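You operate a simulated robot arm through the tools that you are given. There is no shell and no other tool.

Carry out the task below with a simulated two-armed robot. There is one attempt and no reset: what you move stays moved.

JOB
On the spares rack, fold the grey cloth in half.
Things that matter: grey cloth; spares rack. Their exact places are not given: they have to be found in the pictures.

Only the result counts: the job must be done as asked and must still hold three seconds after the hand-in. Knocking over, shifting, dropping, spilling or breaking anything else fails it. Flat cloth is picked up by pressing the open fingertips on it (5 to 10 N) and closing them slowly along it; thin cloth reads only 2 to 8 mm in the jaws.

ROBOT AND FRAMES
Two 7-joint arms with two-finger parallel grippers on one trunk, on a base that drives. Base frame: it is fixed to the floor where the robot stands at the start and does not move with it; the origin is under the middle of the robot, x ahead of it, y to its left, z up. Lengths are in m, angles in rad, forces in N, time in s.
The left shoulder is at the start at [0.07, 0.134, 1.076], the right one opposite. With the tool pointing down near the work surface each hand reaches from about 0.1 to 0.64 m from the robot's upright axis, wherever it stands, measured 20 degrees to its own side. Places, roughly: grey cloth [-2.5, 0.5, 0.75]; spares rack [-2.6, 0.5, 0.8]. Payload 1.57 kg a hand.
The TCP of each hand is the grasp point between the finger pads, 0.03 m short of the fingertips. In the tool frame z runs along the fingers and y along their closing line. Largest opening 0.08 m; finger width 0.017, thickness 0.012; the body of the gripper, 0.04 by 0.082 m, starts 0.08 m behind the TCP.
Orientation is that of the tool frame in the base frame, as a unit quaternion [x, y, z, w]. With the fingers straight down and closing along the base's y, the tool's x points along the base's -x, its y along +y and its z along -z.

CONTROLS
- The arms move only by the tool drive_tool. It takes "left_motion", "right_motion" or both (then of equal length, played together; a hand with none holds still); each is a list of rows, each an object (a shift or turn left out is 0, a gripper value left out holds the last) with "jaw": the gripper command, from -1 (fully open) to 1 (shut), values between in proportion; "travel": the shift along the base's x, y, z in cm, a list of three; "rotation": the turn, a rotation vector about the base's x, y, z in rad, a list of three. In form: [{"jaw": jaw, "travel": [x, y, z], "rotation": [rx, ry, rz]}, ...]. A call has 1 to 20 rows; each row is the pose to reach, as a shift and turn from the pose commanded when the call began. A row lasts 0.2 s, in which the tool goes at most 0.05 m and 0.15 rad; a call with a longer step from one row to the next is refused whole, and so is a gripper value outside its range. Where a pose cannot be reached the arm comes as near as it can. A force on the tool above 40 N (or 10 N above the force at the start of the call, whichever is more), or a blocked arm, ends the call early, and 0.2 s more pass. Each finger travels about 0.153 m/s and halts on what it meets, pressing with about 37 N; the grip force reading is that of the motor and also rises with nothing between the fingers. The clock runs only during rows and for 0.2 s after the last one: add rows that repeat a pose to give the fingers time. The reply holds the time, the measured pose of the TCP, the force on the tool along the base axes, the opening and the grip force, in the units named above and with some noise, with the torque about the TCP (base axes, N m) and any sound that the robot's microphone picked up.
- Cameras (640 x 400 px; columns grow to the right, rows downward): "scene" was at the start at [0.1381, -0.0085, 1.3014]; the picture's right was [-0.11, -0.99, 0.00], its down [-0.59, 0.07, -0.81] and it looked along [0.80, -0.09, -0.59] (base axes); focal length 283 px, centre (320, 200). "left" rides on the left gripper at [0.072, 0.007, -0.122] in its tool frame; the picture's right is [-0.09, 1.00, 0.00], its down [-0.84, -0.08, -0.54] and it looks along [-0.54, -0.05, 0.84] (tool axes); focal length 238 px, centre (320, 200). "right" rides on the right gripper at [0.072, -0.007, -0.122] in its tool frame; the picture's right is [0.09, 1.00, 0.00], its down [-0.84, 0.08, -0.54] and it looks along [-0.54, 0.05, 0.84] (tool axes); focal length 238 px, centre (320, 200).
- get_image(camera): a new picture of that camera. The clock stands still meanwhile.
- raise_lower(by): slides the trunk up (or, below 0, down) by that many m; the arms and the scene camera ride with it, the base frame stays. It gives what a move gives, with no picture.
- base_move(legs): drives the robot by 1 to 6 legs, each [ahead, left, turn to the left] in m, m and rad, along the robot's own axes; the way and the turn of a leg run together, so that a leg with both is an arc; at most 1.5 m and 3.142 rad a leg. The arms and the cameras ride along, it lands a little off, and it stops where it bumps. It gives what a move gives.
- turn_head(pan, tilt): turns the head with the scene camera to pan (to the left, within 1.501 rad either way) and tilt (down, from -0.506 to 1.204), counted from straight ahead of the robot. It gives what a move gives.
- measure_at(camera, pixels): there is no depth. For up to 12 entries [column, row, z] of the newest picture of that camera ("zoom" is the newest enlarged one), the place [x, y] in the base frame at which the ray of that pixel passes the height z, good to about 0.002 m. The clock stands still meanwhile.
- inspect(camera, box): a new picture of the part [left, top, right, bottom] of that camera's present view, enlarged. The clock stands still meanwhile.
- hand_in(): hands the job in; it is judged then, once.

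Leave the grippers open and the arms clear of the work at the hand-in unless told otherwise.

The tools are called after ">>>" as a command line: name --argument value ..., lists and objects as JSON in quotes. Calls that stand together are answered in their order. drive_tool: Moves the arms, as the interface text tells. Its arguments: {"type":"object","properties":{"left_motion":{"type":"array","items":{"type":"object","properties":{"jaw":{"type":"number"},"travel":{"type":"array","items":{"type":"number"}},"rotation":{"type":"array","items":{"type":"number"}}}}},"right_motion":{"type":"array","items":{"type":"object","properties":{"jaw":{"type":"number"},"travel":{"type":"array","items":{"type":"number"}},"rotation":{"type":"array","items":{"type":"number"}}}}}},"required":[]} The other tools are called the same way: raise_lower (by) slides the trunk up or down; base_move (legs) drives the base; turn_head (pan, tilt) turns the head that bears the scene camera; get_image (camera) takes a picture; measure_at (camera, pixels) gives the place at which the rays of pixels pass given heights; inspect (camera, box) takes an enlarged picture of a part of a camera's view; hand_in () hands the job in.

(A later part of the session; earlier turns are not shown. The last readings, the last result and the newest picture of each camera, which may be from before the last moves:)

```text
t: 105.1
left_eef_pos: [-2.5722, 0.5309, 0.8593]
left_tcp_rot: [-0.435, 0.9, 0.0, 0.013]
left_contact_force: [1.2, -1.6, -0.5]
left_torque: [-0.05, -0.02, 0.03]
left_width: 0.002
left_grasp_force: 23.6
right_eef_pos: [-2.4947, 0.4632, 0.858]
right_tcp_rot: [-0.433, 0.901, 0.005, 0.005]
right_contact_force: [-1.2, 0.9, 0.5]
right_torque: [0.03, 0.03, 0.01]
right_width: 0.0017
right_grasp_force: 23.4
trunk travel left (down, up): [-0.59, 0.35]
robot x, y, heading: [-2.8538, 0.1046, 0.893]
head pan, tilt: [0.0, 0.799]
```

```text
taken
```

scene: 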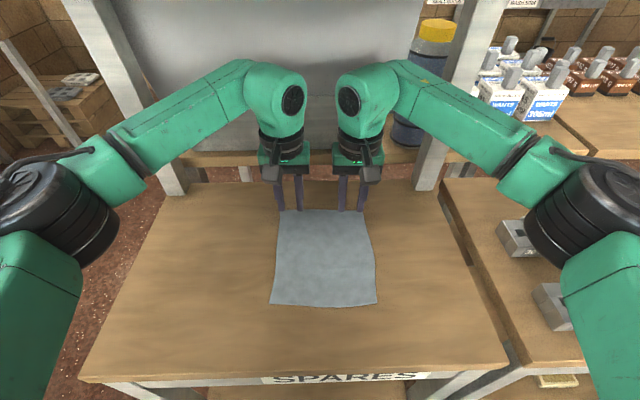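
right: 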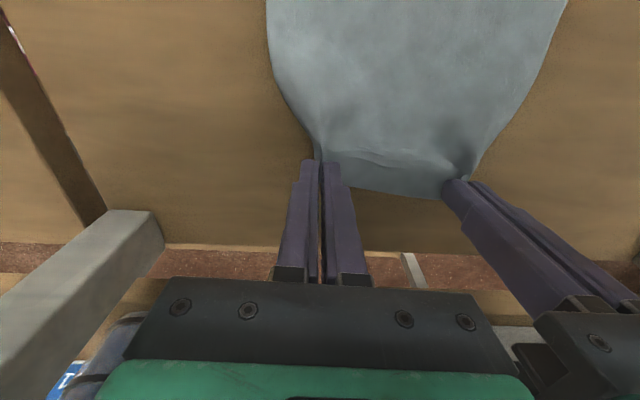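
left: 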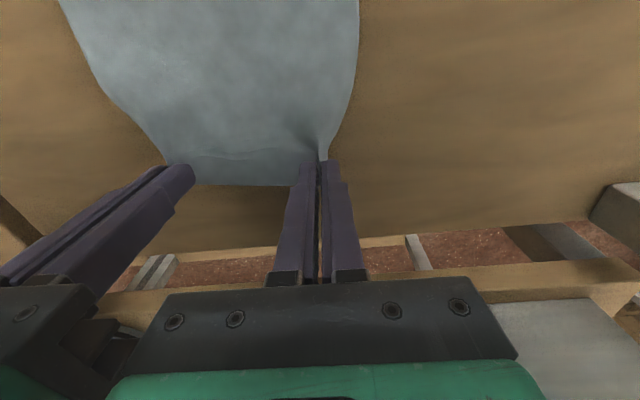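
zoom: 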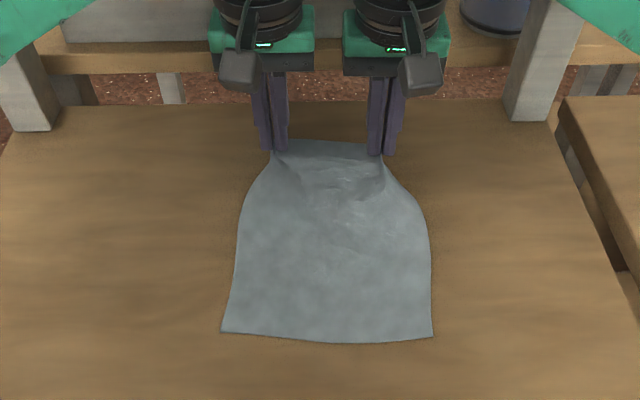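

Both corners are lifted and the near edge hasn't moved. Now I carry both hands along an arc toward the near edge, tilting the fingers gradually forward so the edge flips properly; I stop just past the middle to look.

>>> drive_tool --left_motion '[{"jaw": 1.0, "travel": [-0.21, -0.28, 0.1], "rotation": [0, 0, 0]}, {"jaw": 1.0, "travel": [-0.42, -0.54, 0.3], "rotation": [0, 0, 0]}, {"jaw": 1.0, "travel": [-0.86, -1.11, 1.3], "rotation": [0.016, -0.013, 0]}, {"jaw": 1.0, "travel": [-1.33, -1.72, 2.35], "rotation": [0.039, -0.031, 0]}, {"jaw": 1.0, "travel": [-1.96, -2.53, 3.2], "rotation": [0.058, -0.047, 0]}, {"jaw": 1.0, "travel": [-2.61, -3.38, 3.92], "rotation": [0.078, -0.063, 0]}, {"jaw": 1.0, "travel": [-3.24, -4.19, 4.4], "rotation": [0.105, -0.085, 0]}, {"jaw": 1.0, "travel": [-3.92, -5.08, 4.75], "rotation": [0.132, -0.107, 0]}, {"jaw": 1.0, "travel": [-4.64, -6.01, 5.0], "rotation": [0.16, -0.129, 0]}, {"jaw": 1.0, "travel": [-5.33, -6.91, 5.09], "rotation": [0.187, -0.15, 0]}, {"jaw": 1.0, "travel": [-6.05, -7.83, 5.05], "rotation": [0.214, -0.172, 0]}, {"jaw": 1.0, "travel": [-6.78, -8.77, 4.93], "rotation": [0.241, -0.194, 0]}]' --right_motion '[{"jaw": 1.0, "travel": [-0.21, -0.28, 0.1], "rotation": [0, 0, 0]}, {"jaw": 1.0, "travel": [-0.42, -0.54, 0.3], "rotation": [0, 0, 0]}, {"jaw": 1.0, "travel": [-0.86, -1.11, 1.3], "rotation": [0.016, -0.013, 0]}, {"jaw": 1.0, "travel": [-1.33, -1.72, 2.35], "rotation": [0.039, -0.031, 0]}, {"jaw": 1.0, "travel": [-1.96, -2.53, 3.2], "rotation": [0.058, -0.047, 0]}, {"jaw": 1.0, "travel": [-2.61, -3.38, 3.92], "rotation": [0.078, -0.063, 0]}, {"jaw": 1.0, "travel": [-3.24, -4.19, 4.4], "rotation": [0.105, -0.085, 0]}, {"jaw": 1.0, "travel": [-3.92, -5.08, 4.75], "rotation": [0.132, -0.107, 0]}, {"jaw": 1.0, "travel": [-4.64, -6.01, 5.0], "rotation": [0.16, -0.129, 0]}, {"jaw": 1.0, "travel": [-5.33, -6.91, 5.09], "rotation": [0.187, -0.15, 0]}, {"jaw": 1.0, "travel": [-6.05, -7.83, 5.05], "rotation": [0.214, -0.172, 0]}, {"jaw": 1.0, "travel": [-6.78, -8.77, 4.93], "rotation": [0.241, -0.194, 0]}]'

>>> get_image --camera "scene"

>>> get_image --camera "left"

>>> get_image --camera "right"

```text
t: 107.7
left_eef_pos: [-2.6407, 0.4406, 0.9077]
left_tcp_rot: [-0.427, 0.889, 0.067, 0.153]
left_contact_force: [0.0, -0.4, -0.8]
left_torque: [-0.03, 0.01, -0.03]
left_width: 0.002
left_grasp_force: 23.3
right_eef_pos: [-2.5644, 0.3758, 0.9099]
right_tcp_rot: [-0.428, 0.889, 0.072, 0.145]
right_contact_force: [-1.2, 1.1, -0.3]
right_torque: [0.0, -0.02, -0.04]
right_width: 0.002
right_grasp_force: 23.4
trunk travel left (down, up): [-0.59, 0.35]
robot x, y, heading: [-2.8565, 0.1043, 0.898]
head pan, tilt: [0.0, 0.799]
```

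```text
taken
```

scene: 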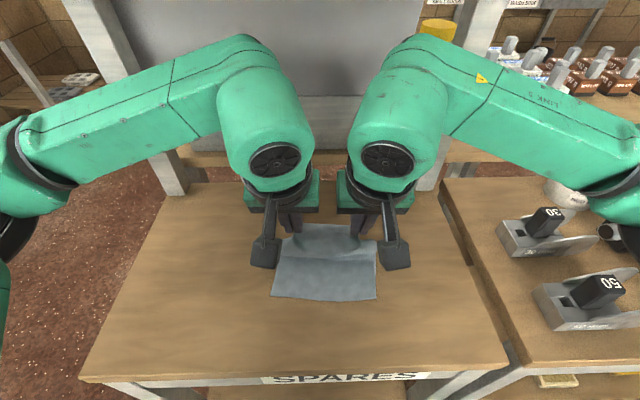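

```text
taken
```

left: 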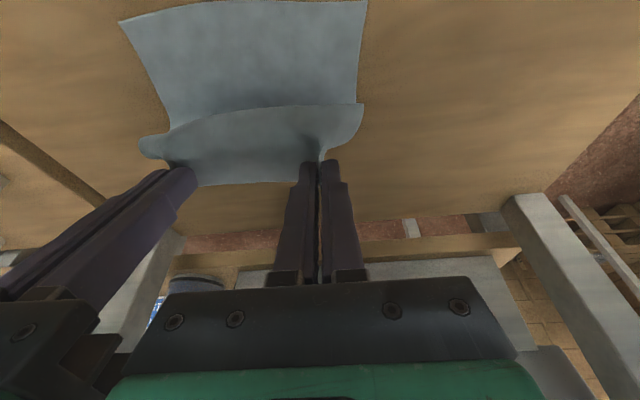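

```text
taken
```

right: 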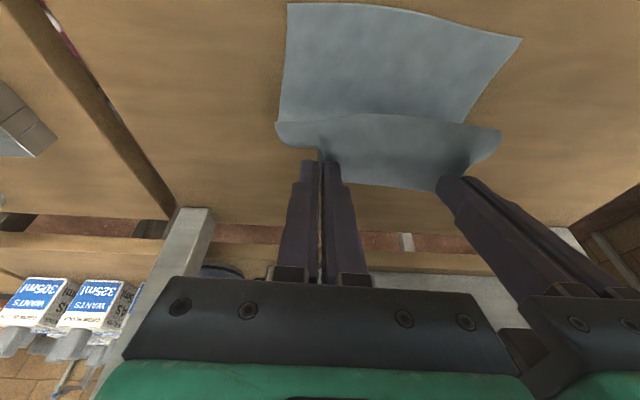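

The cloth hangs well from both hands and the near edge hasn't shifted (corners still at (271,297) and (376,300)). I continue the arc down to just above the near edge.

>>> drive_tool --left_motion '[{"jaw": 1.0, "travel": [-0.69, -0.89, -0.28], "rotation": [0.027, -0.022, 0]}, {"jaw": 1.0, "travel": [-1.37, -1.77, -0.67], "rotation": [0.055, -0.044, 0]}, {"jaw": 1.0, "travel": [-2.01, -2.6, -1.18], "rotation": [0.082, -0.066, 0]}, {"jaw": 1.0, "travel": [-2.6, -3.37, -1.81], "rotation": [0.109, -0.088, 0]}, {"jaw": 1.0, "travel": [-3.15, -4.07, -2.53], "rotation": [0.136, -0.11, 0]}, {"jaw": 1.0, "travel": [-3.63, -4.7, -3.34], "rotation": [0.164, -0.132, 0]}, {"jaw": 1.0, "travel": [-4.03, -5.22, -4.21], "rotation": [0.183, -0.147, 0]}, {"jaw": 1.0, "travel": [-4.36, -5.64, -5.15], "rotation": [0.203, -0.163, 0]}, {"jaw": 1.0, "travel": [-4.56, -5.91, -5.93], "rotation": [0.214, -0.172, 0]}, {"jaw": 1.0, "travel": [-4.7, -6.09, -6.6], "rotation": [0.226, -0.182, 0]}, {"jaw": 1.0, "travel": [-4.7, -6.09, -6.6], "rotation": [0.226, -0.182, 0]}]' --right_motion '[{"jaw": 1.0, "travel": [-0.69, -0.89, -0.28], "rotation": [0.027, -0.022, 0]}, {"jaw": 1.0, "travel": [-1.37, -1.77, -0.67], "rotation": [0.055, -0.044, 0]}, {"jaw": 1.0, "travel": [-2.01, -2.6, -1.18], "rotation": [0.082, -0.066, 0]}, {"jaw": 1.0, "travel": [-2.6, -3.37, -1.81], "rotation": [0.109, -0.088, 0]}, {"jaw": 1.0, "travel": [-3.15, -4.07, -2.53], "rotation": [0.136, -0.11, 0]}, {"jaw": 1.0, "travel": [-3.63, -4.7, -3.34], "rotation": [0.164, -0.132, 0]}, {"jaw": 1.0, "travel": [-4.03, -5.22, -4.21], "rotation": [0.183, -0.147, 0]}, {"jaw": 1.0, "travel": [-4.36, -5.64, -5.15], "rotation": [0.203, -0.163, 0]}, {"jaw": 1.0, "travel": [-4.56, -5.91, -5.93], "rotation": [0.214, -0.172, 0]}, {"jaw": 1.0, "travel": [-4.7, -6.09, -6.6], "rotation": [0.226, -0.182, 0]}, {"jaw": 1.0, "travel": [-4.7, -6.09, -6.6], "rotation": [0.226, -0.182, 0]}]'

>>> get_image --camera "scene"

>>> get_image --camera "left"

>>> get_image --camera "right"

```text
t: 110.1
left_eef_pos: [-2.6859, 0.3816, 0.8404]
left_tcp_rot: [-0.411, 0.858, 0.126, 0.279]
left_contact_force: [-0.2, -1.0, 0.3]
left_torque: [0.0, 0.03, 0.02]
left_width: 0.0021
left_grasp_force: 23.6
right_eef_pos: [-2.6104, 0.3147, 0.8411]
right_tcp_rot: [-0.413, 0.859, 0.133, 0.272]
right_contact_force: [0.2, 0.0, -0.2]
right_torque: [-0.03, 0.01, -0.01]
right_width: 0.0021
right_grasp_force: 23.2
trunk travel left (down, up): [-0.59, 0.35]
robot x, y, heading: [-2.8571, 0.1041, 0.896]
head pan, tilt: [0.0, 0.799]
```

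```text
taken
```

scene: 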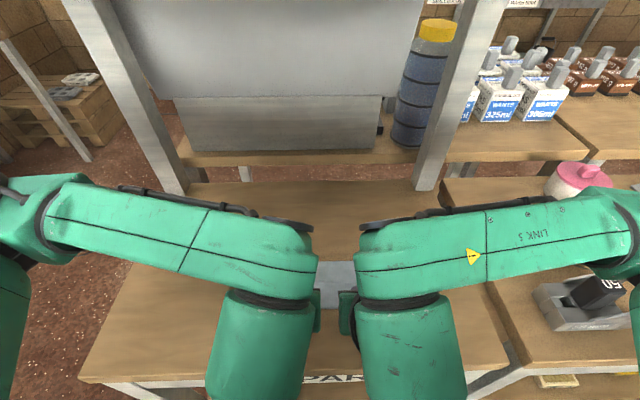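

```text
taken
```

left: 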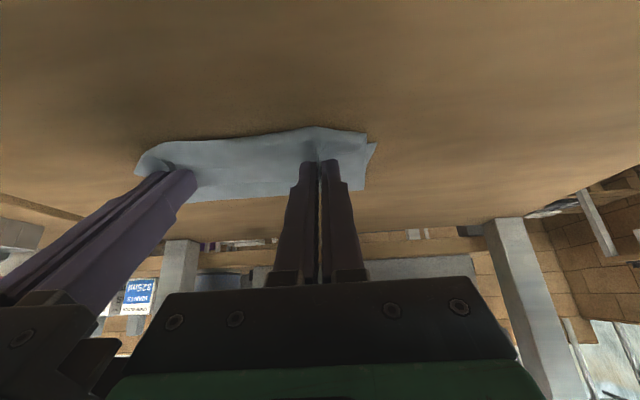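

```text
taken
```

right: 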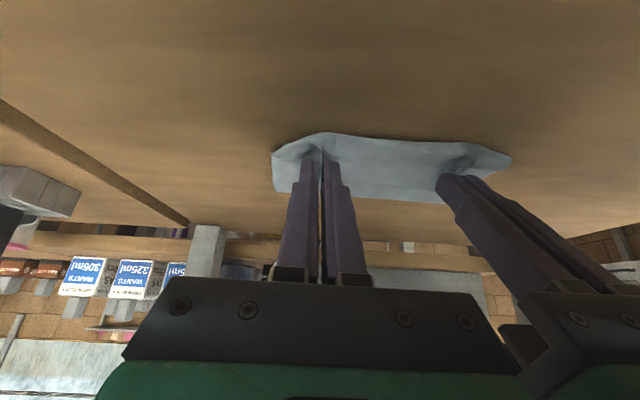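

The folded-over edge sits just above the near edge, aligned. I lower the last 9 mm so that it touches down, then read forces.

>>> drive_tool --left_motion '[{"jaw": 1.0, "travel": [-0.05, -0.07, -0.4]}, {"jaw": 1.0, "travel": [-0.1, -0.13, -0.8]}, {"jaw": 1.0, "travel": [-0.1, -0.13, -1.0]}, {"jaw": 1.0, "travel": [-0.1, -0.13, -1.0]}]' --right_motion '[{"jaw": 1.0, "travel": [-0.05, -0.07, -0.4]}, {"jaw": 1.0, "travel": [-0.1, -0.13, -0.8]}, {"jaw": 1.0, "travel": [-0.1, -0.13, -1.0]}, {"jaw": 1.0, "travel": [-0.1, -0.13, -1.0]}]'

>>> inspect --camera "left" --box '[100, 80, 420, 280]'

>>> inspect --camera "right" --box '[220, 80, 540, 280]'

```text
t: 111.1
left_eef_pos: [-2.6869, 0.3791, 0.8322]
left_tcp_rot: [-0.412, 0.858, 0.127, 0.28]
left_contact_force: [0.3, 1.1, 6.0]
left_torque: [0.1, -0.01, 0.0]
left_width: 0.0021
left_grasp_force: 23.4
right_eef_pos: [-2.6117, 0.3141, 0.8328]
right_tcp_rot: [-0.414, 0.859, 0.133, 0.271]
right_contact_force: [-0.4, 0.8, 2.6]
right_torque: [0.06, -0.05, 0.0]
right_width: 0.002
right_grasp_force: 23.6
trunk travel left (down, up): [-0.59, 0.35]
robot x, y, heading: [-2.856, 0.1048, 0.894]
head pan, tilt: [0.0, 0.799]
```

```text
2.00 times, centred on (260, 180) of left
```

zoom: 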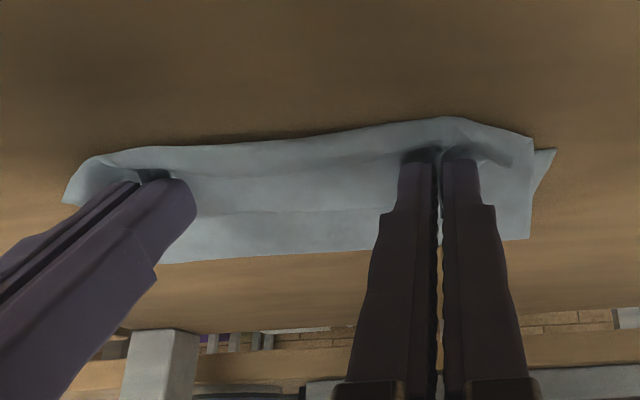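

```text
2.00 times, centred on (380, 180) of right
```

zoom: 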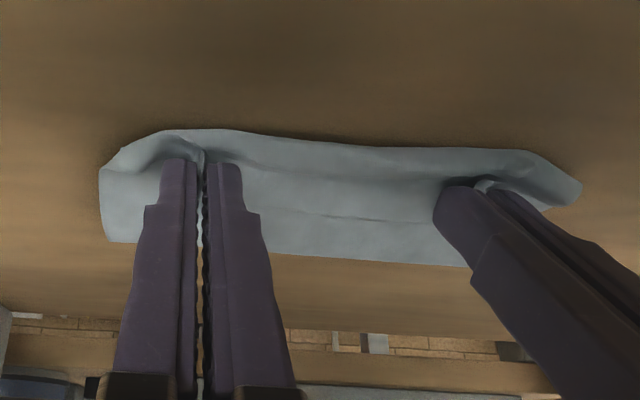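

Light contact now (6 N and 2.6 N). The cloth's free edge seems to curl back a little at the grips. I'll open the jaws slightly (to about 14 mm) to let the cloth go, and look.

>>> drive_tool --left_motion '[{"jaw": 0.9}, {"jaw": 0.8}, {"jaw": 0.7}, {"jaw": 0.65}, {"jaw": 0.65}]' --right_motion '[{"jaw": 0.9}, {"jaw": 0.8}, {"jaw": 0.7}, {"jaw": 0.65}, {"jaw": 0.65}]'

>>> inspect --camera "left" --box '[100, 80, 420, 280]'

>>> inspect --camera "right" --box '[220, 80, 540, 280]'

```text
t: 112.3
left_eef_pos: [-2.687, 0.3799, 0.832]
left_tcp_rot: [-0.411, 0.859, 0.127, 0.279]
left_contact_force: [0.0, -0.7, 4.1]
left_torque: [0.01, -0.01, -0.01]
left_width: 0.0121
left_grasp_force: 0.1
right_eef_pos: [-2.6118, 0.3132, 0.8318]
right_tcp_rot: [-0.413, 0.859, 0.133, 0.272]
right_contact_force: [0.2, 0.1, 0.9]
right_torque: [0.01, -0.01, -0.05]
right_width: 0.014
right_grasp_force: 0.0
trunk travel left (down, up): [-0.59, 0.35]
robot x, y, heading: [-2.8553, 0.1068, 0.9]
head pan, tilt: [0.0, 0.799]
```

```text
2.00 times, centred on (260, 180) of left
```

zoom: 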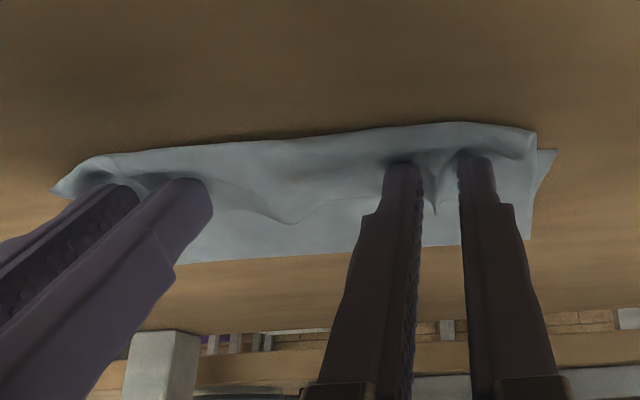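

```text
2.00 times, centred on (380, 180) of right
```

zoom: 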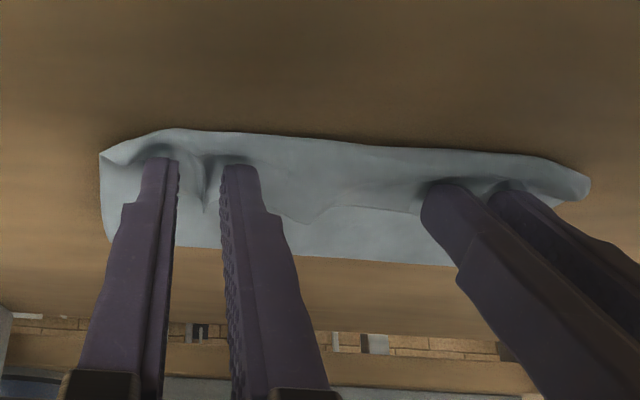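

As I suspected, the freed edge is tucked back under/over toward the far side by a couple of centimetres. I'll raise both hands straight off the cloth and out of view to see the real state.

>>> drive_tool --left_motion '[{"jaw": 0.6, "travel": [0, 0, 0.5]}, {"jaw": 0.5, "travel": [-0.3, -0.4, 1.5]}, {"jaw": 0.5, "travel": [-0.6, -0.8, 3]}, {"travel": [-2.2, 0.5, 5]}, {"travel": [-4.5, 2, 7]}, {"travel": [-7, 4, 8]}, {"travel": [-10, 6.5, 9]}, {"travel": [-13, 9, 9]}, {"travel": [-16, 11.5, 9]}, {"travel": [-16, 11.5, 9]}]' --right_motion '[{"jaw": 0.6, "travel": [0, 0, 0.5]}, {"jaw": 0.5, "travel": [-0.3, -0.4, 1.5]}, {"jaw": 0.5, "travel": [-0.6, -0.8, 3]}, {"travel": [1, -2, 5]}, {"travel": [3.2, -3.8, 7]}, {"travel": [5.8, -5.8, 8]}, {"travel": [8.6, -8, 9]}, {"travel": [11.4, -10.2, 9]}, {"travel": [14, -12, 9]}, {"travel": [14, -12, 9]}]'

>>> get_image --camera "scene"

>>> inspect --camera "scene" --box '[240, 210, 400, 330]'

```text
t: 114.5
left_eef_pos: [-2.8425, 0.5209, 0.9334]
left_tcp_rot: [-0.412, 0.859, 0.126, 0.277]
left_contact_force: [-0.1, -0.1, 0.3]
left_torque: [0.01, -0.02, 0.0]
left_width: 0.0202
left_grasp_force: 0.0
left hand out of reach, approached as far as the arm can: row 5, 6, 7, 8, 9, 10
right_eef_pos: [-2.4519, 0.205, 0.9313]
right_tcp_rot: [-0.414, 0.86, 0.131, 0.27]
right_contact_force: [0.0, 0.1, -0.2]
right_torque: [0.01, 0.01, 0.01]
right_width: 0.0198
right_grasp_force: 0.0
right hand out of reach, approached as far as the arm can: row 4, 5, 6, 7, 8, 9, 10
trunk travel left (down, up): [-0.59, 0.35]
robot x, y, heading: [-2.8518, 0.1083, 0.901]
head pan, tilt: [0.0, 0.799]
```

```text
taken
```

scene: 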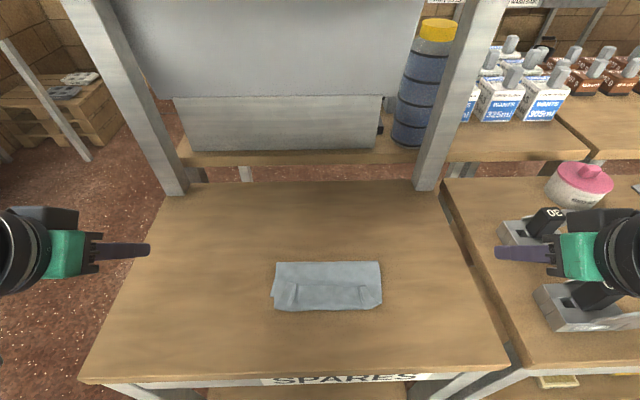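

```text
3.33 times, centred on (320, 270) of scene
```

zoom: 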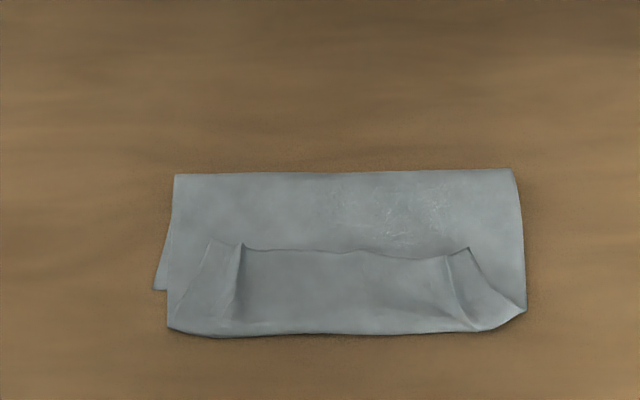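

The cloth is folded over but the free edge is turned back on itself and the front loop extends past the bottom layer's near edge (its corner shows at zoom (155,290)). I'll measure all these lines.

>>> measure_at --camera "zoom" --pixels '[[175, 175, 0.803], [513, 169, 0.803], [154, 290, 0.801], [168, 328, 0.805], [527, 312, 0.805], [340, 335, 0.807], [243, 246, 0.812], [470, 250, 0.812], [355, 252, 0.808], [345, 172, 0.803]]'

>>> inspect --camera "scene" --box '[265, 250, 325, 315]'

>>> inspect --camera "scene" --box '[330, 250, 390, 315]'

```text
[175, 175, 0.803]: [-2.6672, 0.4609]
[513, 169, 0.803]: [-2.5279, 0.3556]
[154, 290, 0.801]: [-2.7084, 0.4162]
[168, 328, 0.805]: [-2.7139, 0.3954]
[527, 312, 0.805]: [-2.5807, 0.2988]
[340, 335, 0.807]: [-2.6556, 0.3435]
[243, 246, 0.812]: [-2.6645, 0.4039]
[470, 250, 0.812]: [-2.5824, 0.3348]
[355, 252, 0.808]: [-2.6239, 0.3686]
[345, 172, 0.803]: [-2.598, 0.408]
```

```text
6.15 times, centred on (295, 282) of scene
```

zoom: 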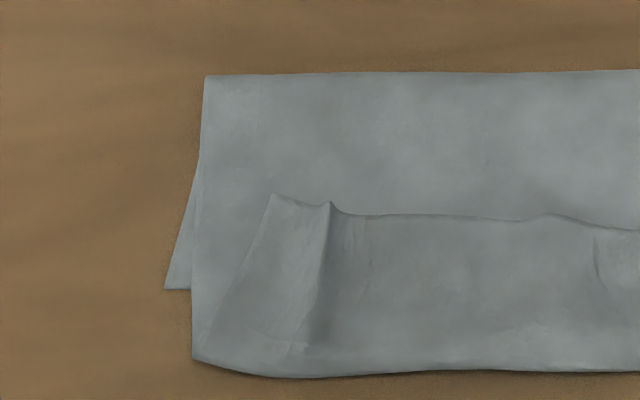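

```text
6.15 times, centred on (360, 282) of scene
```

zoom: 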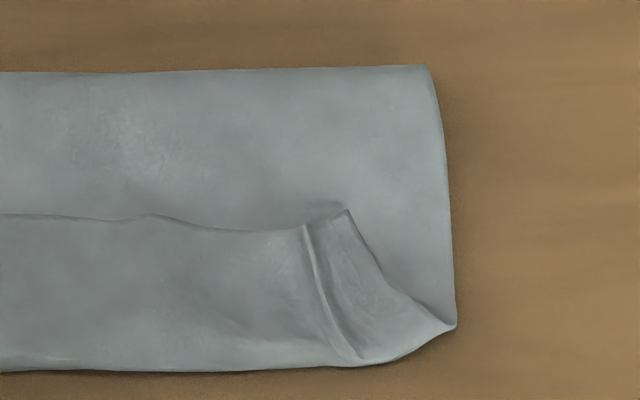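

The fold line ended at the wrong place (too near) with the free edge turned back. I'll redo it more cleanly: first open the cloth flat again by taking the turned-back free edge over to the far side; then pinch the cloth along its middle line, lift it so both halves hang together, and lay it down folded. First I bring both hands back to vertical.

>>> drive_tool --left_motion '[{"jaw": 0.3, "travel": [0, 0, 0], "rotation": [-0.095, 0.076, 0]}, {"travel": [0, 0, 0], "rotation": [-0.19, 0.153, 0]}, {"travel": [0, 0, 0], "rotation": [-0.285, 0.229, 0]}, {"travel": [0, 0, 0], "rotation": [-0.38, 0.306, 0]}, {"travel": [0, 0, 0], "rotation": [-0.48, 0.386, 0]}, {"travel": [0, 0, 0], "rotation": [-0.48, 0.386, 0]}]' --right_motion '[{"jaw": 0.3, "travel": [-0.8, 0.6, 0], "rotation": [-0.095, 0.076, 0]}, {"travel": [-1.6, 1.2, 0], "rotation": [-0.19, 0.153, 0]}, {"travel": [-2.4, 1.9, 0], "rotation": [-0.285, 0.229, 0]}, {"travel": [-3.2, 2.5, 0], "rotation": [-0.38, 0.306, 0]}, {"travel": [-3.2, 2.5, 0], "rotation": [-0.475, 0.382, 0]}, {"travel": [-3.2, 2.5, 0], "rotation": [-0.475, 0.382, 0]}]'

>>> get_image --camera "scene"

>>> get_image --camera "left"

>>> get_image --camera "right"

```text
t: 115.9
left_eef_pos: [-2.8424, 0.5189, 0.9344]
left_tcp_rot: [-0.435, 0.901, -0.004, 0.006]
left_contact_force: [-0.3, 0.0, -1.1]
left_torque: [0.0, -0.04, 0.02]
left_width: 0.0278
left_grasp_force: 0.0
right_eef_pos: [-2.4859, 0.2297, 0.9359]
right_tcp_rot: [-0.433, 0.902, 0.002, 0.0]
right_contact_force: [-0.2, -0.1, 0.0]
right_torque: [-0.01, -0.01, -0.01]
right_width: 0.028
right_grasp_force: 0.1
trunk travel left (down, up): [-0.59, 0.35]
robot x, y, heading: [-2.8545, 0.1072, 0.902]
head pan, tilt: [0.0, 0.799]
```

```text
taken
```

scene: 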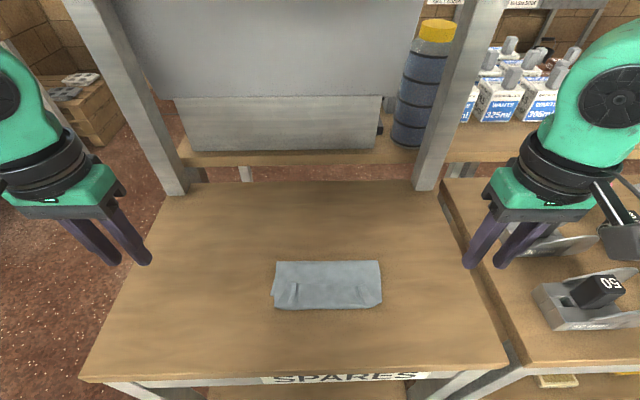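

```text
taken
```

left: 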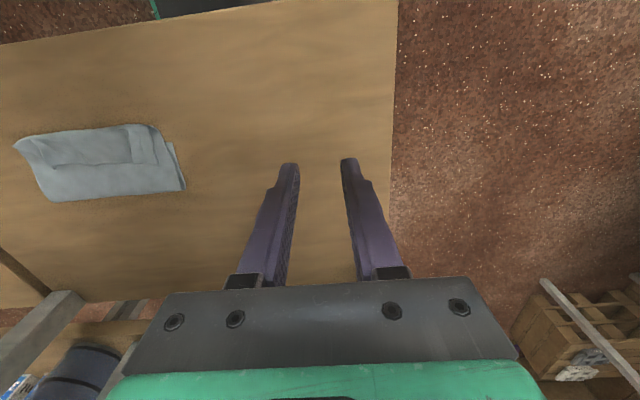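

```text
taken
```

right: 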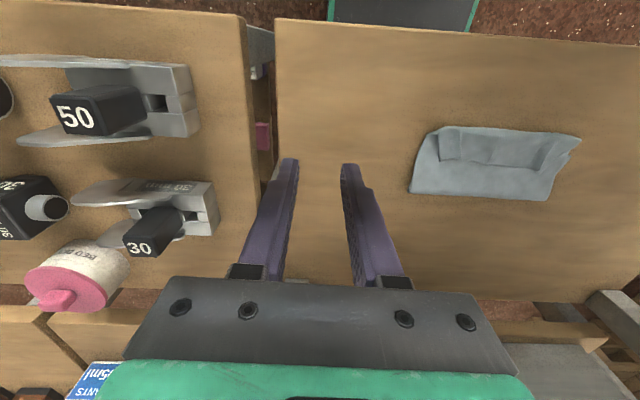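

Both hands are upright again. I enlarge the cloth in the two wrist views to understand the layers.

>>> inspect --camera "right" --box '[390, 100, 600, 230]'

>>> measure_at --camera "right" --pixels '[[411, 188, 0.802], [546, 199, 0.802], [556, 177, 0.805], [440, 130, 0.805], [580, 140, 0.805], [440, 160, 0.808], [543, 172, 0.808]]'

>>> inspect --camera "left" --box '[0, 100, 210, 230]'

>>> measure_at --camera "left" --pixels '[[187, 191, 0.802], [55, 202, 0.802], [172, 142, 0.802], [155, 126, 0.805], [20, 145, 0.805], [159, 163, 0.808], [50, 163, 0.808]]'

```text
3.05 times, centred on (495, 165) of right
```

zoom: 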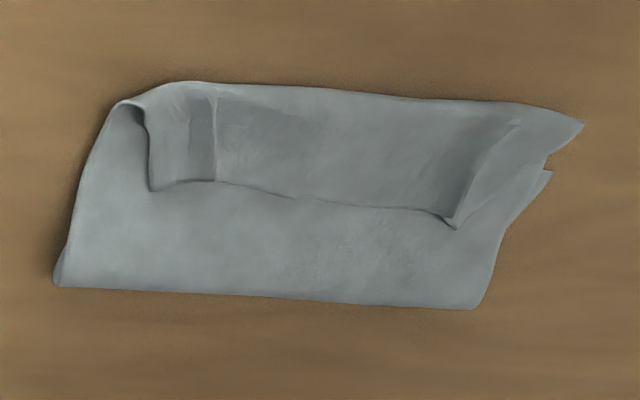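

```text
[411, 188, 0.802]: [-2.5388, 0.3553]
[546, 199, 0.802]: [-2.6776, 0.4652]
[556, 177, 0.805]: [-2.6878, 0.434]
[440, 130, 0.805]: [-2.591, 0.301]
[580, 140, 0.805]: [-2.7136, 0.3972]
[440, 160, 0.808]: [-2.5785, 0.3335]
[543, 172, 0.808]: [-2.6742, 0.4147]
```

```text
3.05 times, centred on (105, 165) of left
```

zoom: 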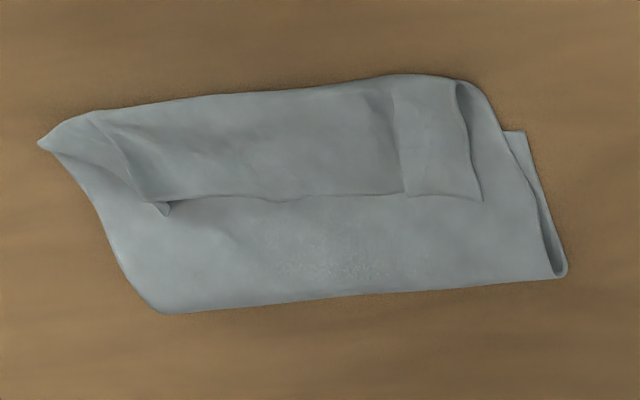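

```text
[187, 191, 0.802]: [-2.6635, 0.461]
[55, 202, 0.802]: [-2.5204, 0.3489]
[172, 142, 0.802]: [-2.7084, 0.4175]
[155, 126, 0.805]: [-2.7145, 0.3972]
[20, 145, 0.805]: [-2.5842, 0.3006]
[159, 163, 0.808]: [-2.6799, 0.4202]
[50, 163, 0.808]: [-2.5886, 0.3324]
```

The turned-back flap with its two small pleats is clear. I measure the pleats' positions to grip them.

>>> measure_at --camera "left" --pixels '[[133, 162.7, 0.808], [157.5, 165, 0.808], [129, 131, 0.808], [151, 128, 0.808], [56, 166, 0.808], [65, 163, 0.808]]'

>>> measure_at --camera "right" --pixels '[[439.3, 161.7, 0.808], [460.6, 158.4, 0.808], [438, 135, 0.808], [461, 131, 0.808], [543, 174, 0.808], [533, 169, 0.808]]'

```text
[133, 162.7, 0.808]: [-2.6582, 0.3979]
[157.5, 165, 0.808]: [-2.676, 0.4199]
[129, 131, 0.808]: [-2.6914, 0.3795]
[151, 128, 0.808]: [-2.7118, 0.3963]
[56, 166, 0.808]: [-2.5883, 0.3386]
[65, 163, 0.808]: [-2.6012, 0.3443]
```

```text
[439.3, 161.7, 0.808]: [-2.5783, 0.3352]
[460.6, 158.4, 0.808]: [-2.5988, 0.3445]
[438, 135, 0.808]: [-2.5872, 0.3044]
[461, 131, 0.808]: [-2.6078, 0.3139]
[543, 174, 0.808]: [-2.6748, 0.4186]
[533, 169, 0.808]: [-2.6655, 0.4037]
```

I move both hands over the pleats (about 1 cm inside the flap's edge), descending to about 1.5 cm above, jaws 3.6 cm.

>>> drive_tool --left_motion '[{"jaw": 0.1, "travel": [0, 0, -3]}, {"travel": [3.4, -2.3, -5]}, {"travel": [6.8, -4.7, -6]}, {"travel": [10.2, -7, -7]}, {"travel": [13.6, -9.4, -8]}, {"travel": [17.0, -11.7, -8.4]}, {"travel": [17.0, -11.7, -8.4]}]' --right_motion '[{"jaw": 0.1, "travel": [0, 0, -3]}, {"travel": [-2.2, 2.1, -5]}, {"travel": [-4.3, 4.1, -6]}, {"travel": [-6.5, 6.2, -7]}, {"travel": [-8.7, 8.3, -8]}, {"travel": [-10.8, 10.3, -8.5]}, {"travel": [-10.8, 10.3, -8.5]}]'

>>> get_image --camera "left"

>>> get_image --camera "right"

```text
t: 117.5
left_eef_pos: [-2.6703, 0.4003, 0.8482]
left_tcp_rot: [-0.434, 0.901, -0.004, 0.006]
left_contact_force: [0.0, -0.5, -1.0]
left_torque: [-0.03, -0.02, 0.04]
left_width: 0.0358
left_grasp_force: 0.0
right_eef_pos: [-2.5933, 0.3324, 0.8519]
right_tcp_rot: [-0.433, 0.901, 0.004, 0.001]
right_contact_force: [0.3, -0.5, 0.4]
right_torque: [0.01, 0.03, 0.02]
right_width: 0.0359
right_grasp_force: 0.2
trunk travel left (down, up): [-0.59, 0.35]
robot x, y, heading: [-2.8567, 0.1063, 0.903]
head pan, tilt: [0.0, 0.799]
```

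```text
taken
```

left: 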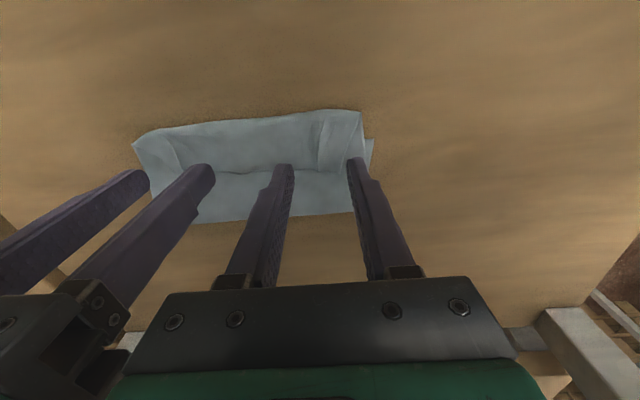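

```text
taken
```

right: 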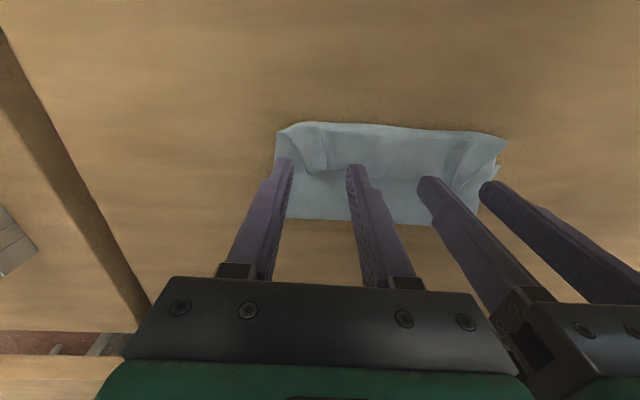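

The pleats lie slightly outward of the finger centres; I shift each hand 8 mm outward and lower to near contact.

>>> drive_tool --left_motion '[{"travel": [-0.6, 0.5, -0.4]}, {"travel": [-0.6, 0.5, -0.8]}, {"travel": [-0.6, 0.5, -1.1]}, {"travel": [-0.6, 0.5, -1.1]}]' --right_motion '[{"travel": [0.6, -0.5, -0.5]}, {"travel": [0.6, -0.5, -1.1]}, {"travel": [0.6, -0.5, -1.45]}, {"travel": [0.6, -0.5, -1.45]}]'

>>> inspect --camera "left" --box '[200, 80, 440, 230]'

>>> inspect --camera "right" --box '[200, 80, 440, 230]'

```text
t: 118.5
left_eef_pos: [-2.678, 0.4069, 0.839]
left_tcp_rot: [-0.434, 0.901, -0.004, 0.005]
left_contact_force: [-1.2, -0.2, -0.5]
left_torque: [0.0, -0.01, -0.01]
left_width: 0.036
left_grasp_force: 0.1
right_eef_pos: [-2.5861, 0.328, 0.8331]
right_tcp_rot: [-0.433, 0.901, 0.004, 0.001]
right_contact_force: [0.1, 0.7, 0.1]
right_torque: [0.03, 0.0, -0.01]
right_width: 0.0361
right_grasp_force: 0.0
trunk travel left (down, up): [-0.59, 0.35]
robot x, y, heading: [-2.8569, 0.1034, 0.898]
head pan, tilt: [0.0, 0.799]
```

```text
2.67 times, centred on (320, 155) of left
```

zoom: 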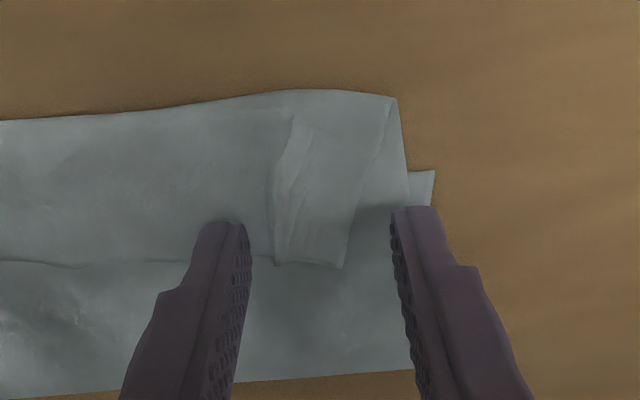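

```text
2.67 times, centred on (320, 155) of right
```

zoom: 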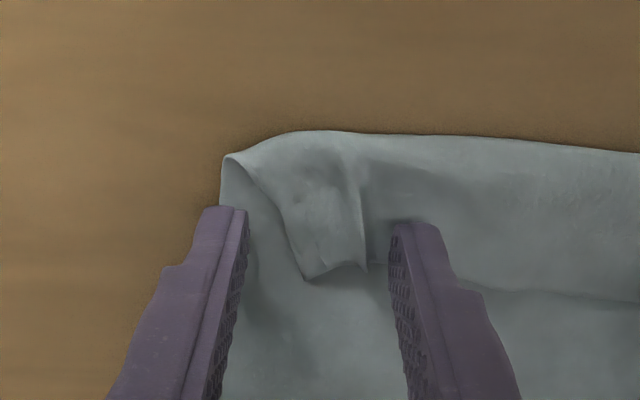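

The pleats stand right between the fingers on both hands. I lower to a very light touch and close slowly on the pleats.

>>> drive_tool --left_motion '[{"jaw": 0.1, "travel": [0, 0, -0.3]}, {"jaw": 0.15, "travel": [0, 0, -0.5]}, {"jaw": 0.22, "travel": [0, 0, -0.5]}, {"jaw": 0.3, "travel": [0, 0, -0.5]}, {"jaw": 0.38, "travel": [0, 0, -0.5]}, {"jaw": 0.46, "travel": [0, 0, -0.5]}, {"jaw": 0.54, "travel": [0, 0, -0.5]}, {"jaw": 0.62, "travel": [0, 0, -0.5]}, {"jaw": 0.7, "travel": [0, 0, -0.5]}, {"jaw": 0.78, "travel": [0, 0, -0.5]}, {"jaw": 0.86, "travel": [0, 0, -0.5]}, {"jaw": 0.94, "travel": [0, 0, -0.5]}, {"jaw": 1.0, "travel": [0, 0, -0.5]}, {"jaw": 1.0, "travel": [0, 0, -0.5]}]' --right_motion '[{"jaw": 0.1, "travel": [0, 0, -0.05]}, {"jaw": 0.15, "travel": [0, 0, -0.1]}, {"jaw": 0.22, "travel": [0, 0, -0.1]}, {"jaw": 0.3, "travel": [0, 0, -0.1]}, {"jaw": 0.38, "travel": [0, 0, -0.1]}, {"jaw": 0.46, "travel": [0, 0, -0.1]}, {"jaw": 0.54, "travel": [0, 0, -0.1]}, {"jaw": 0.62, "travel": [0, 0, -0.1]}, {"jaw": 0.7, "travel": [0, 0, -0.1]}, {"jaw": 0.78, "travel": [0, 0, -0.1]}, {"jaw": 0.86, "travel": [0, 0, -0.1]}, {"jaw": 0.94, "travel": [0, 0, -0.1]}, {"jaw": 1.0, "travel": [0, 0, -0.1]}, {"jaw": 1.0, "travel": [0, 0, -0.1]}]'

>>> inspect --camera "left" --box '[200, 80, 440, 230]'

>>> inspect --camera "right" --box '[200, 80, 440, 230]'

```text
t: 121.5
left_eef_pos: [-2.6781, 0.4077, 0.8332]
left_tcp_rot: [-0.435, 0.9, -0.004, 0.007]
left_contact_force: [1.3, 0.4, 3.9]
left_torque: [-0.03, -0.02, 0.0]
left_width: 0.0018
left_grasp_force: 23.6
right_eef_pos: [-2.5873, 0.3291, 0.8334]
right_tcp_rot: [-0.433, 0.902, 0.004, 0.002]
right_contact_force: [0.1, 0.6, 5.9]
right_torque: [0.0, 0.03, -0.02]
right_width: 0.0015
right_grasp_force: 23.6
trunk travel left (down, up): [-0.59, 0.35]
robot x, y, heading: [-2.8572, 0.1075, 0.898]
head pan, tilt: [0.0, 0.799]
```

```text
2.67 times, centred on (320, 155) of left
```

zoom: 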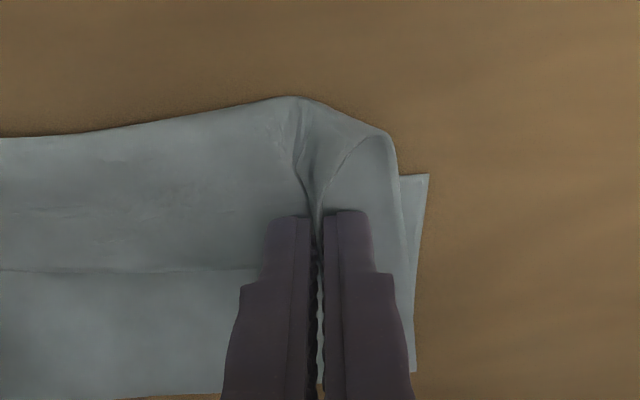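

```text
2.67 times, centred on (320, 155) of right
```

zoom: 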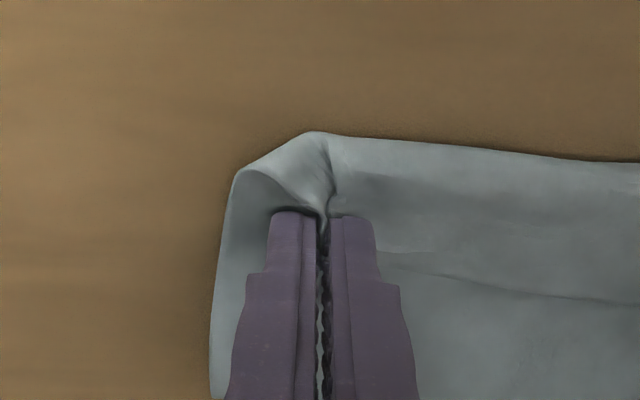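

Both hands have the flap's edge (1.8 and 1.5 mm). I carry it up and over to the far side, keeping below the shelf, to reopen the cloth flat.

>>> drive_tool --left_motion '[{"jaw": 1, "travel": [0, 0, 1]}, {"jaw": 1, "travel": [0, 0, 2.5]}, {"jaw": 1, "travel": [0.3, 0.4, 4]}, {"jaw": 1, "travel": [1.2, 1.6, 5.5]}, {"jaw": 1, "travel": [2.5, 3.2, 6.4]}, {"jaw": 1, "travel": [3.7, 4.7, 6.5]}, {"jaw": 1, "travel": [4.9, 6.3, 6.3]}, {"jaw": 1, "travel": [6.2, 7.9, 5.8]}, {"jaw": 1, "travel": [7.4, 9.5, 5]}, {"jaw": 1, "travel": [8.6, 11, 3.9]}, {"jaw": 1, "travel": [9.7, 12.4, 2.4]}, {"jaw": 1, "travel": [10.3, 13.2, 1.2]}, {"jaw": 1, "travel": [10.5, 13.4, 0.8]}, {"jaw": 1, "travel": [10.5, 13.4, 0.8]}]' --right_motion '[{"jaw": 1, "travel": [0, 0, 1]}, {"jaw": 1, "travel": [0, 0, 2.5]}, {"jaw": 1, "travel": [0.3, 0.4, 4]}, {"jaw": 1, "travel": [1.2, 1.6, 5.5]}, {"jaw": 1, "travel": [2.5, 3.2, 6.4]}, {"jaw": 1, "travel": [3.7, 4.7, 6.5]}, {"jaw": 1, "travel": [4.9, 6.3, 6.3]}, {"jaw": 1, "travel": [6.2, 7.9, 5.8]}, {"jaw": 1, "travel": [7.4, 9.5, 5]}, {"jaw": 1, "travel": [8.6, 11, 3.9]}, {"jaw": 1, "travel": [9.7, 12.4, 2.4]}, {"jaw": 1, "travel": [10.3, 13.2, 1.2]}, {"jaw": 1, "travel": [10.5, 13.4, 0.8]}, {"jaw": 1, "travel": [10.5, 13.4, 0.8]}]'

>>> get_image --camera "scene"

>>> get_image --camera "left"

>>> get_image --camera "right"

```text
t: 124.5
left_eef_pos: [-2.5745, 0.5408, 0.8426]
left_tcp_rot: [-0.435, 0.9, -0.004, 0.006]
left_contact_force: [0.6, -0.5, 0.2]
left_torque: [0.03, 0.0, 0.0]
left_width: 0.0017
left_grasp_force: 23.2
right_eef_pos: [-2.4812, 0.4618, 0.8404]
right_tcp_rot: [-0.433, 0.902, 0.003, 0.0]
right_contact_force: [0.3, -0.5, 0.0]
right_torque: [-0.01, -0.03, 0.02]
right_width: 0.0019
right_grasp_force: 23.8
trunk travel left (down, up): [-0.59, 0.35]
robot x, y, heading: [-2.8558, 0.107, 0.892]
head pan, tilt: [0.0, 0.799]
```

```text
taken
```

scene: 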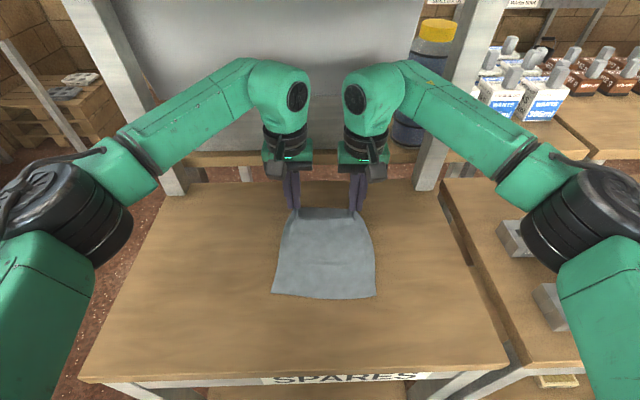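

```text
taken
```

left: 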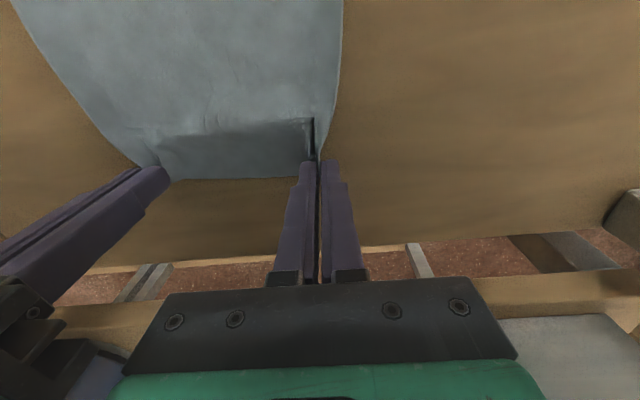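

```text
taken
```

right: 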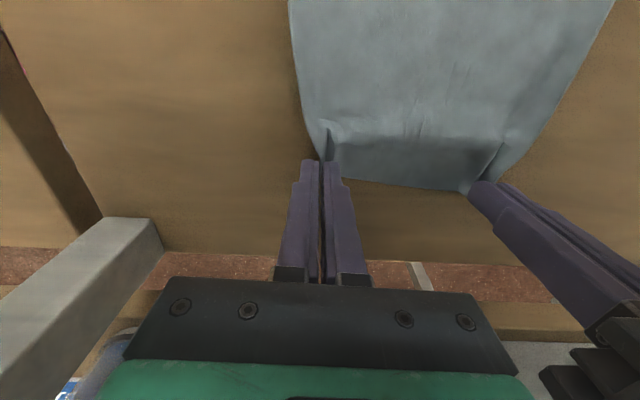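

The cloth lies open again. I lower to a light touch and open the jaws slowly, which also spreads the gathered ridges.

>>> drive_tool --left_motion '[{"jaw": 1, "travel": [0.1, 0.15, -0.5]}, {"jaw": 1, "travel": [0.15, 0.2, -0.95]}, {"jaw": 0.9, "travel": [0.15, 0.2, -0.95]}, {"jaw": 0.8, "travel": [0.15, 0.2, -0.95]}, {"jaw": 0.7, "travel": [0.15, 0.2, -0.95]}, {"jaw": 0.6, "travel": [0.15, 0.2, -0.95]}, {"jaw": 0.5, "travel": [0.15, 0.2, -0.95]}, {"jaw": 0.4, "travel": [0.15, 0.2, -0.95]}, {"jaw": 0.4, "travel": [0.15, 0.2, 0.5]}, {"jaw": 0.4, "travel": [0.15, 0.2, 2]}]' --right_motion '[{"jaw": 1, "travel": [0.1, 0.15, -0.4]}, {"jaw": 1, "travel": [0.15, 0.2, -0.75]}, {"jaw": 0.9, "travel": [0.15, 0.2, -0.75]}, {"jaw": 0.8, "travel": [0.15, 0.2, -0.75]}, {"jaw": 0.7, "travel": [0.15, 0.2, -0.75]}, {"jaw": 0.6, "travel": [0.15, 0.2, -0.75]}, {"jaw": 0.5, "travel": [0.15, 0.2, -0.75]}, {"jaw": 0.4, "travel": [0.15, 0.2, -0.75]}, {"jaw": 0.4, "travel": [0.15, 0.2, 0.5]}, {"jaw": 0.4, "travel": [0.15, 0.2, 2]}]'

>>> inspect --camera "scene" --box '[240, 190, 400, 320]'

>>> get_image --camera "left"

>>> get_image --camera "right"

```text
t: 126.7
left_eef_pos: [-2.571, 0.5427, 0.8643]
left_tcp_rot: [-0.435, 0.901, -0.003, 0.005]
left_contact_force: [-1.3, -0.8, -1.3]
left_torque: [-0.01, 0.05, 0.01]
left_width: 0.024
left_grasp_force: 0.1
right_eef_pos: [-2.4807, 0.4645, 0.8615]
right_tcp_rot: [-0.433, 0.901, 0.003, 0.001]
right_contact_force: [0.0, -0.1, 0.1]
right_torque: [0.02, -0.03, 0.0]
right_width: 0.0239
right_grasp_force: 0.1
trunk travel left (down, up): [-0.59, 0.35]
robot x, y, heading: [-2.8582, 0.1067, 0.895]
head pan, tilt: [0.0, 0.799]
```

```text
3.08 times, centred on (320, 255) of scene
```

zoom: 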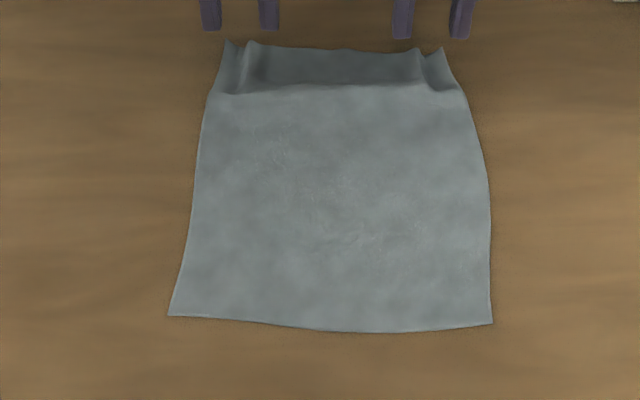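

```text
taken
```

left: 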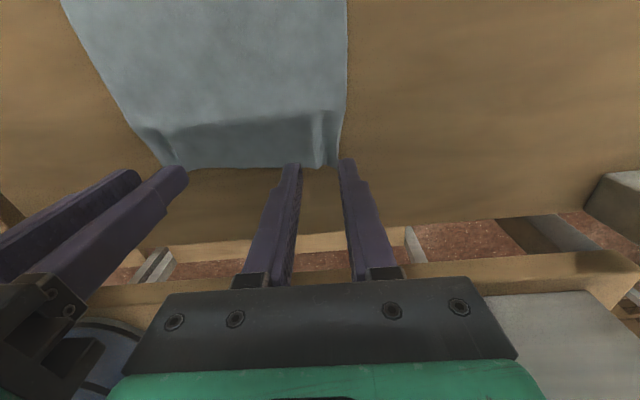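

```text
taken
```

right: 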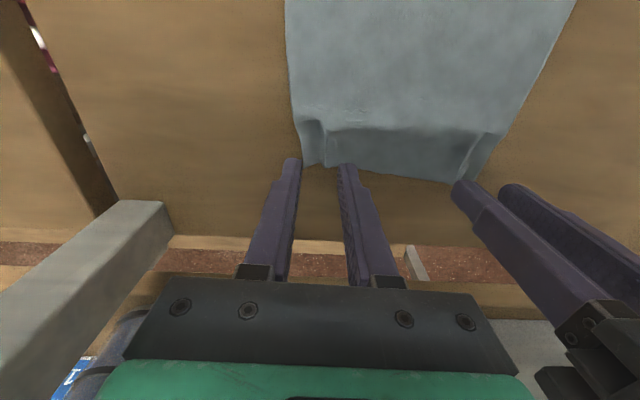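

The cloth is open; two small pleats remain at the far corners plus a soft crest. I'll look closer at those to smooth them out by pressing and drawing the corners outward.

>>> inspect --camera "left" --box '[120, 80, 380, 200]'

>>> inspect --camera "right" --box '[270, 80, 530, 200]'

>>> measure_at --camera "left" --pixels '[[338, 165, 0.802], [345, 115, 0.802], [325, 167, 0.808], [313, 167, 0.802], [325, 115, 0.81]]'

>>> measure_at --camera "right" --pixels '[[303, 166, 0.802], [293, 115, 0.802], [324, 166, 0.806], [320, 120, 0.81], [460, 184, 0.802]]'

```text
2.46 times, centred on (250, 140) of left
```

zoom: 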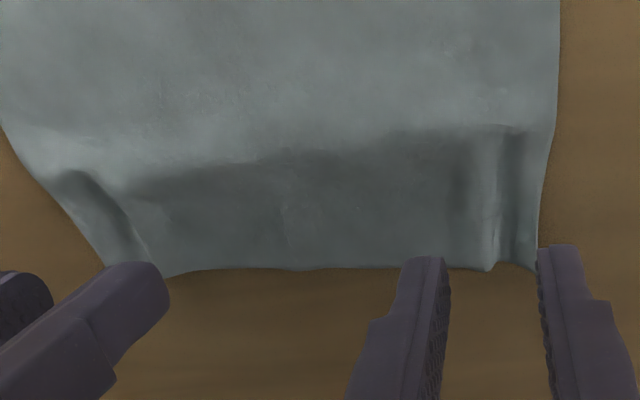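

```text
2.46 times, centred on (400, 140) of right
```

zoom: 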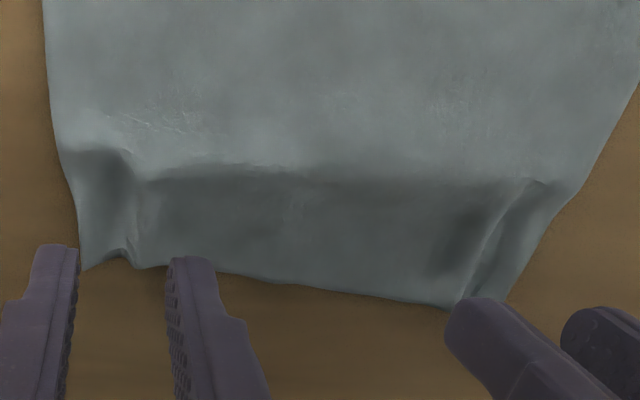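

```text
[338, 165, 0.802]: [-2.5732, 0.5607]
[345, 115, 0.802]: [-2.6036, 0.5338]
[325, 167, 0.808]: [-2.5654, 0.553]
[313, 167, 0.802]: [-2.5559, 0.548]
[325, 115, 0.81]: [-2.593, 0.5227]
```

```text
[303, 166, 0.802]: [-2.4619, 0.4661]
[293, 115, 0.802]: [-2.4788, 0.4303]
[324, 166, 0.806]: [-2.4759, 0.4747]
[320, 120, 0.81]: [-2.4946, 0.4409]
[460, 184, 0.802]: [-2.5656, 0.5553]
```

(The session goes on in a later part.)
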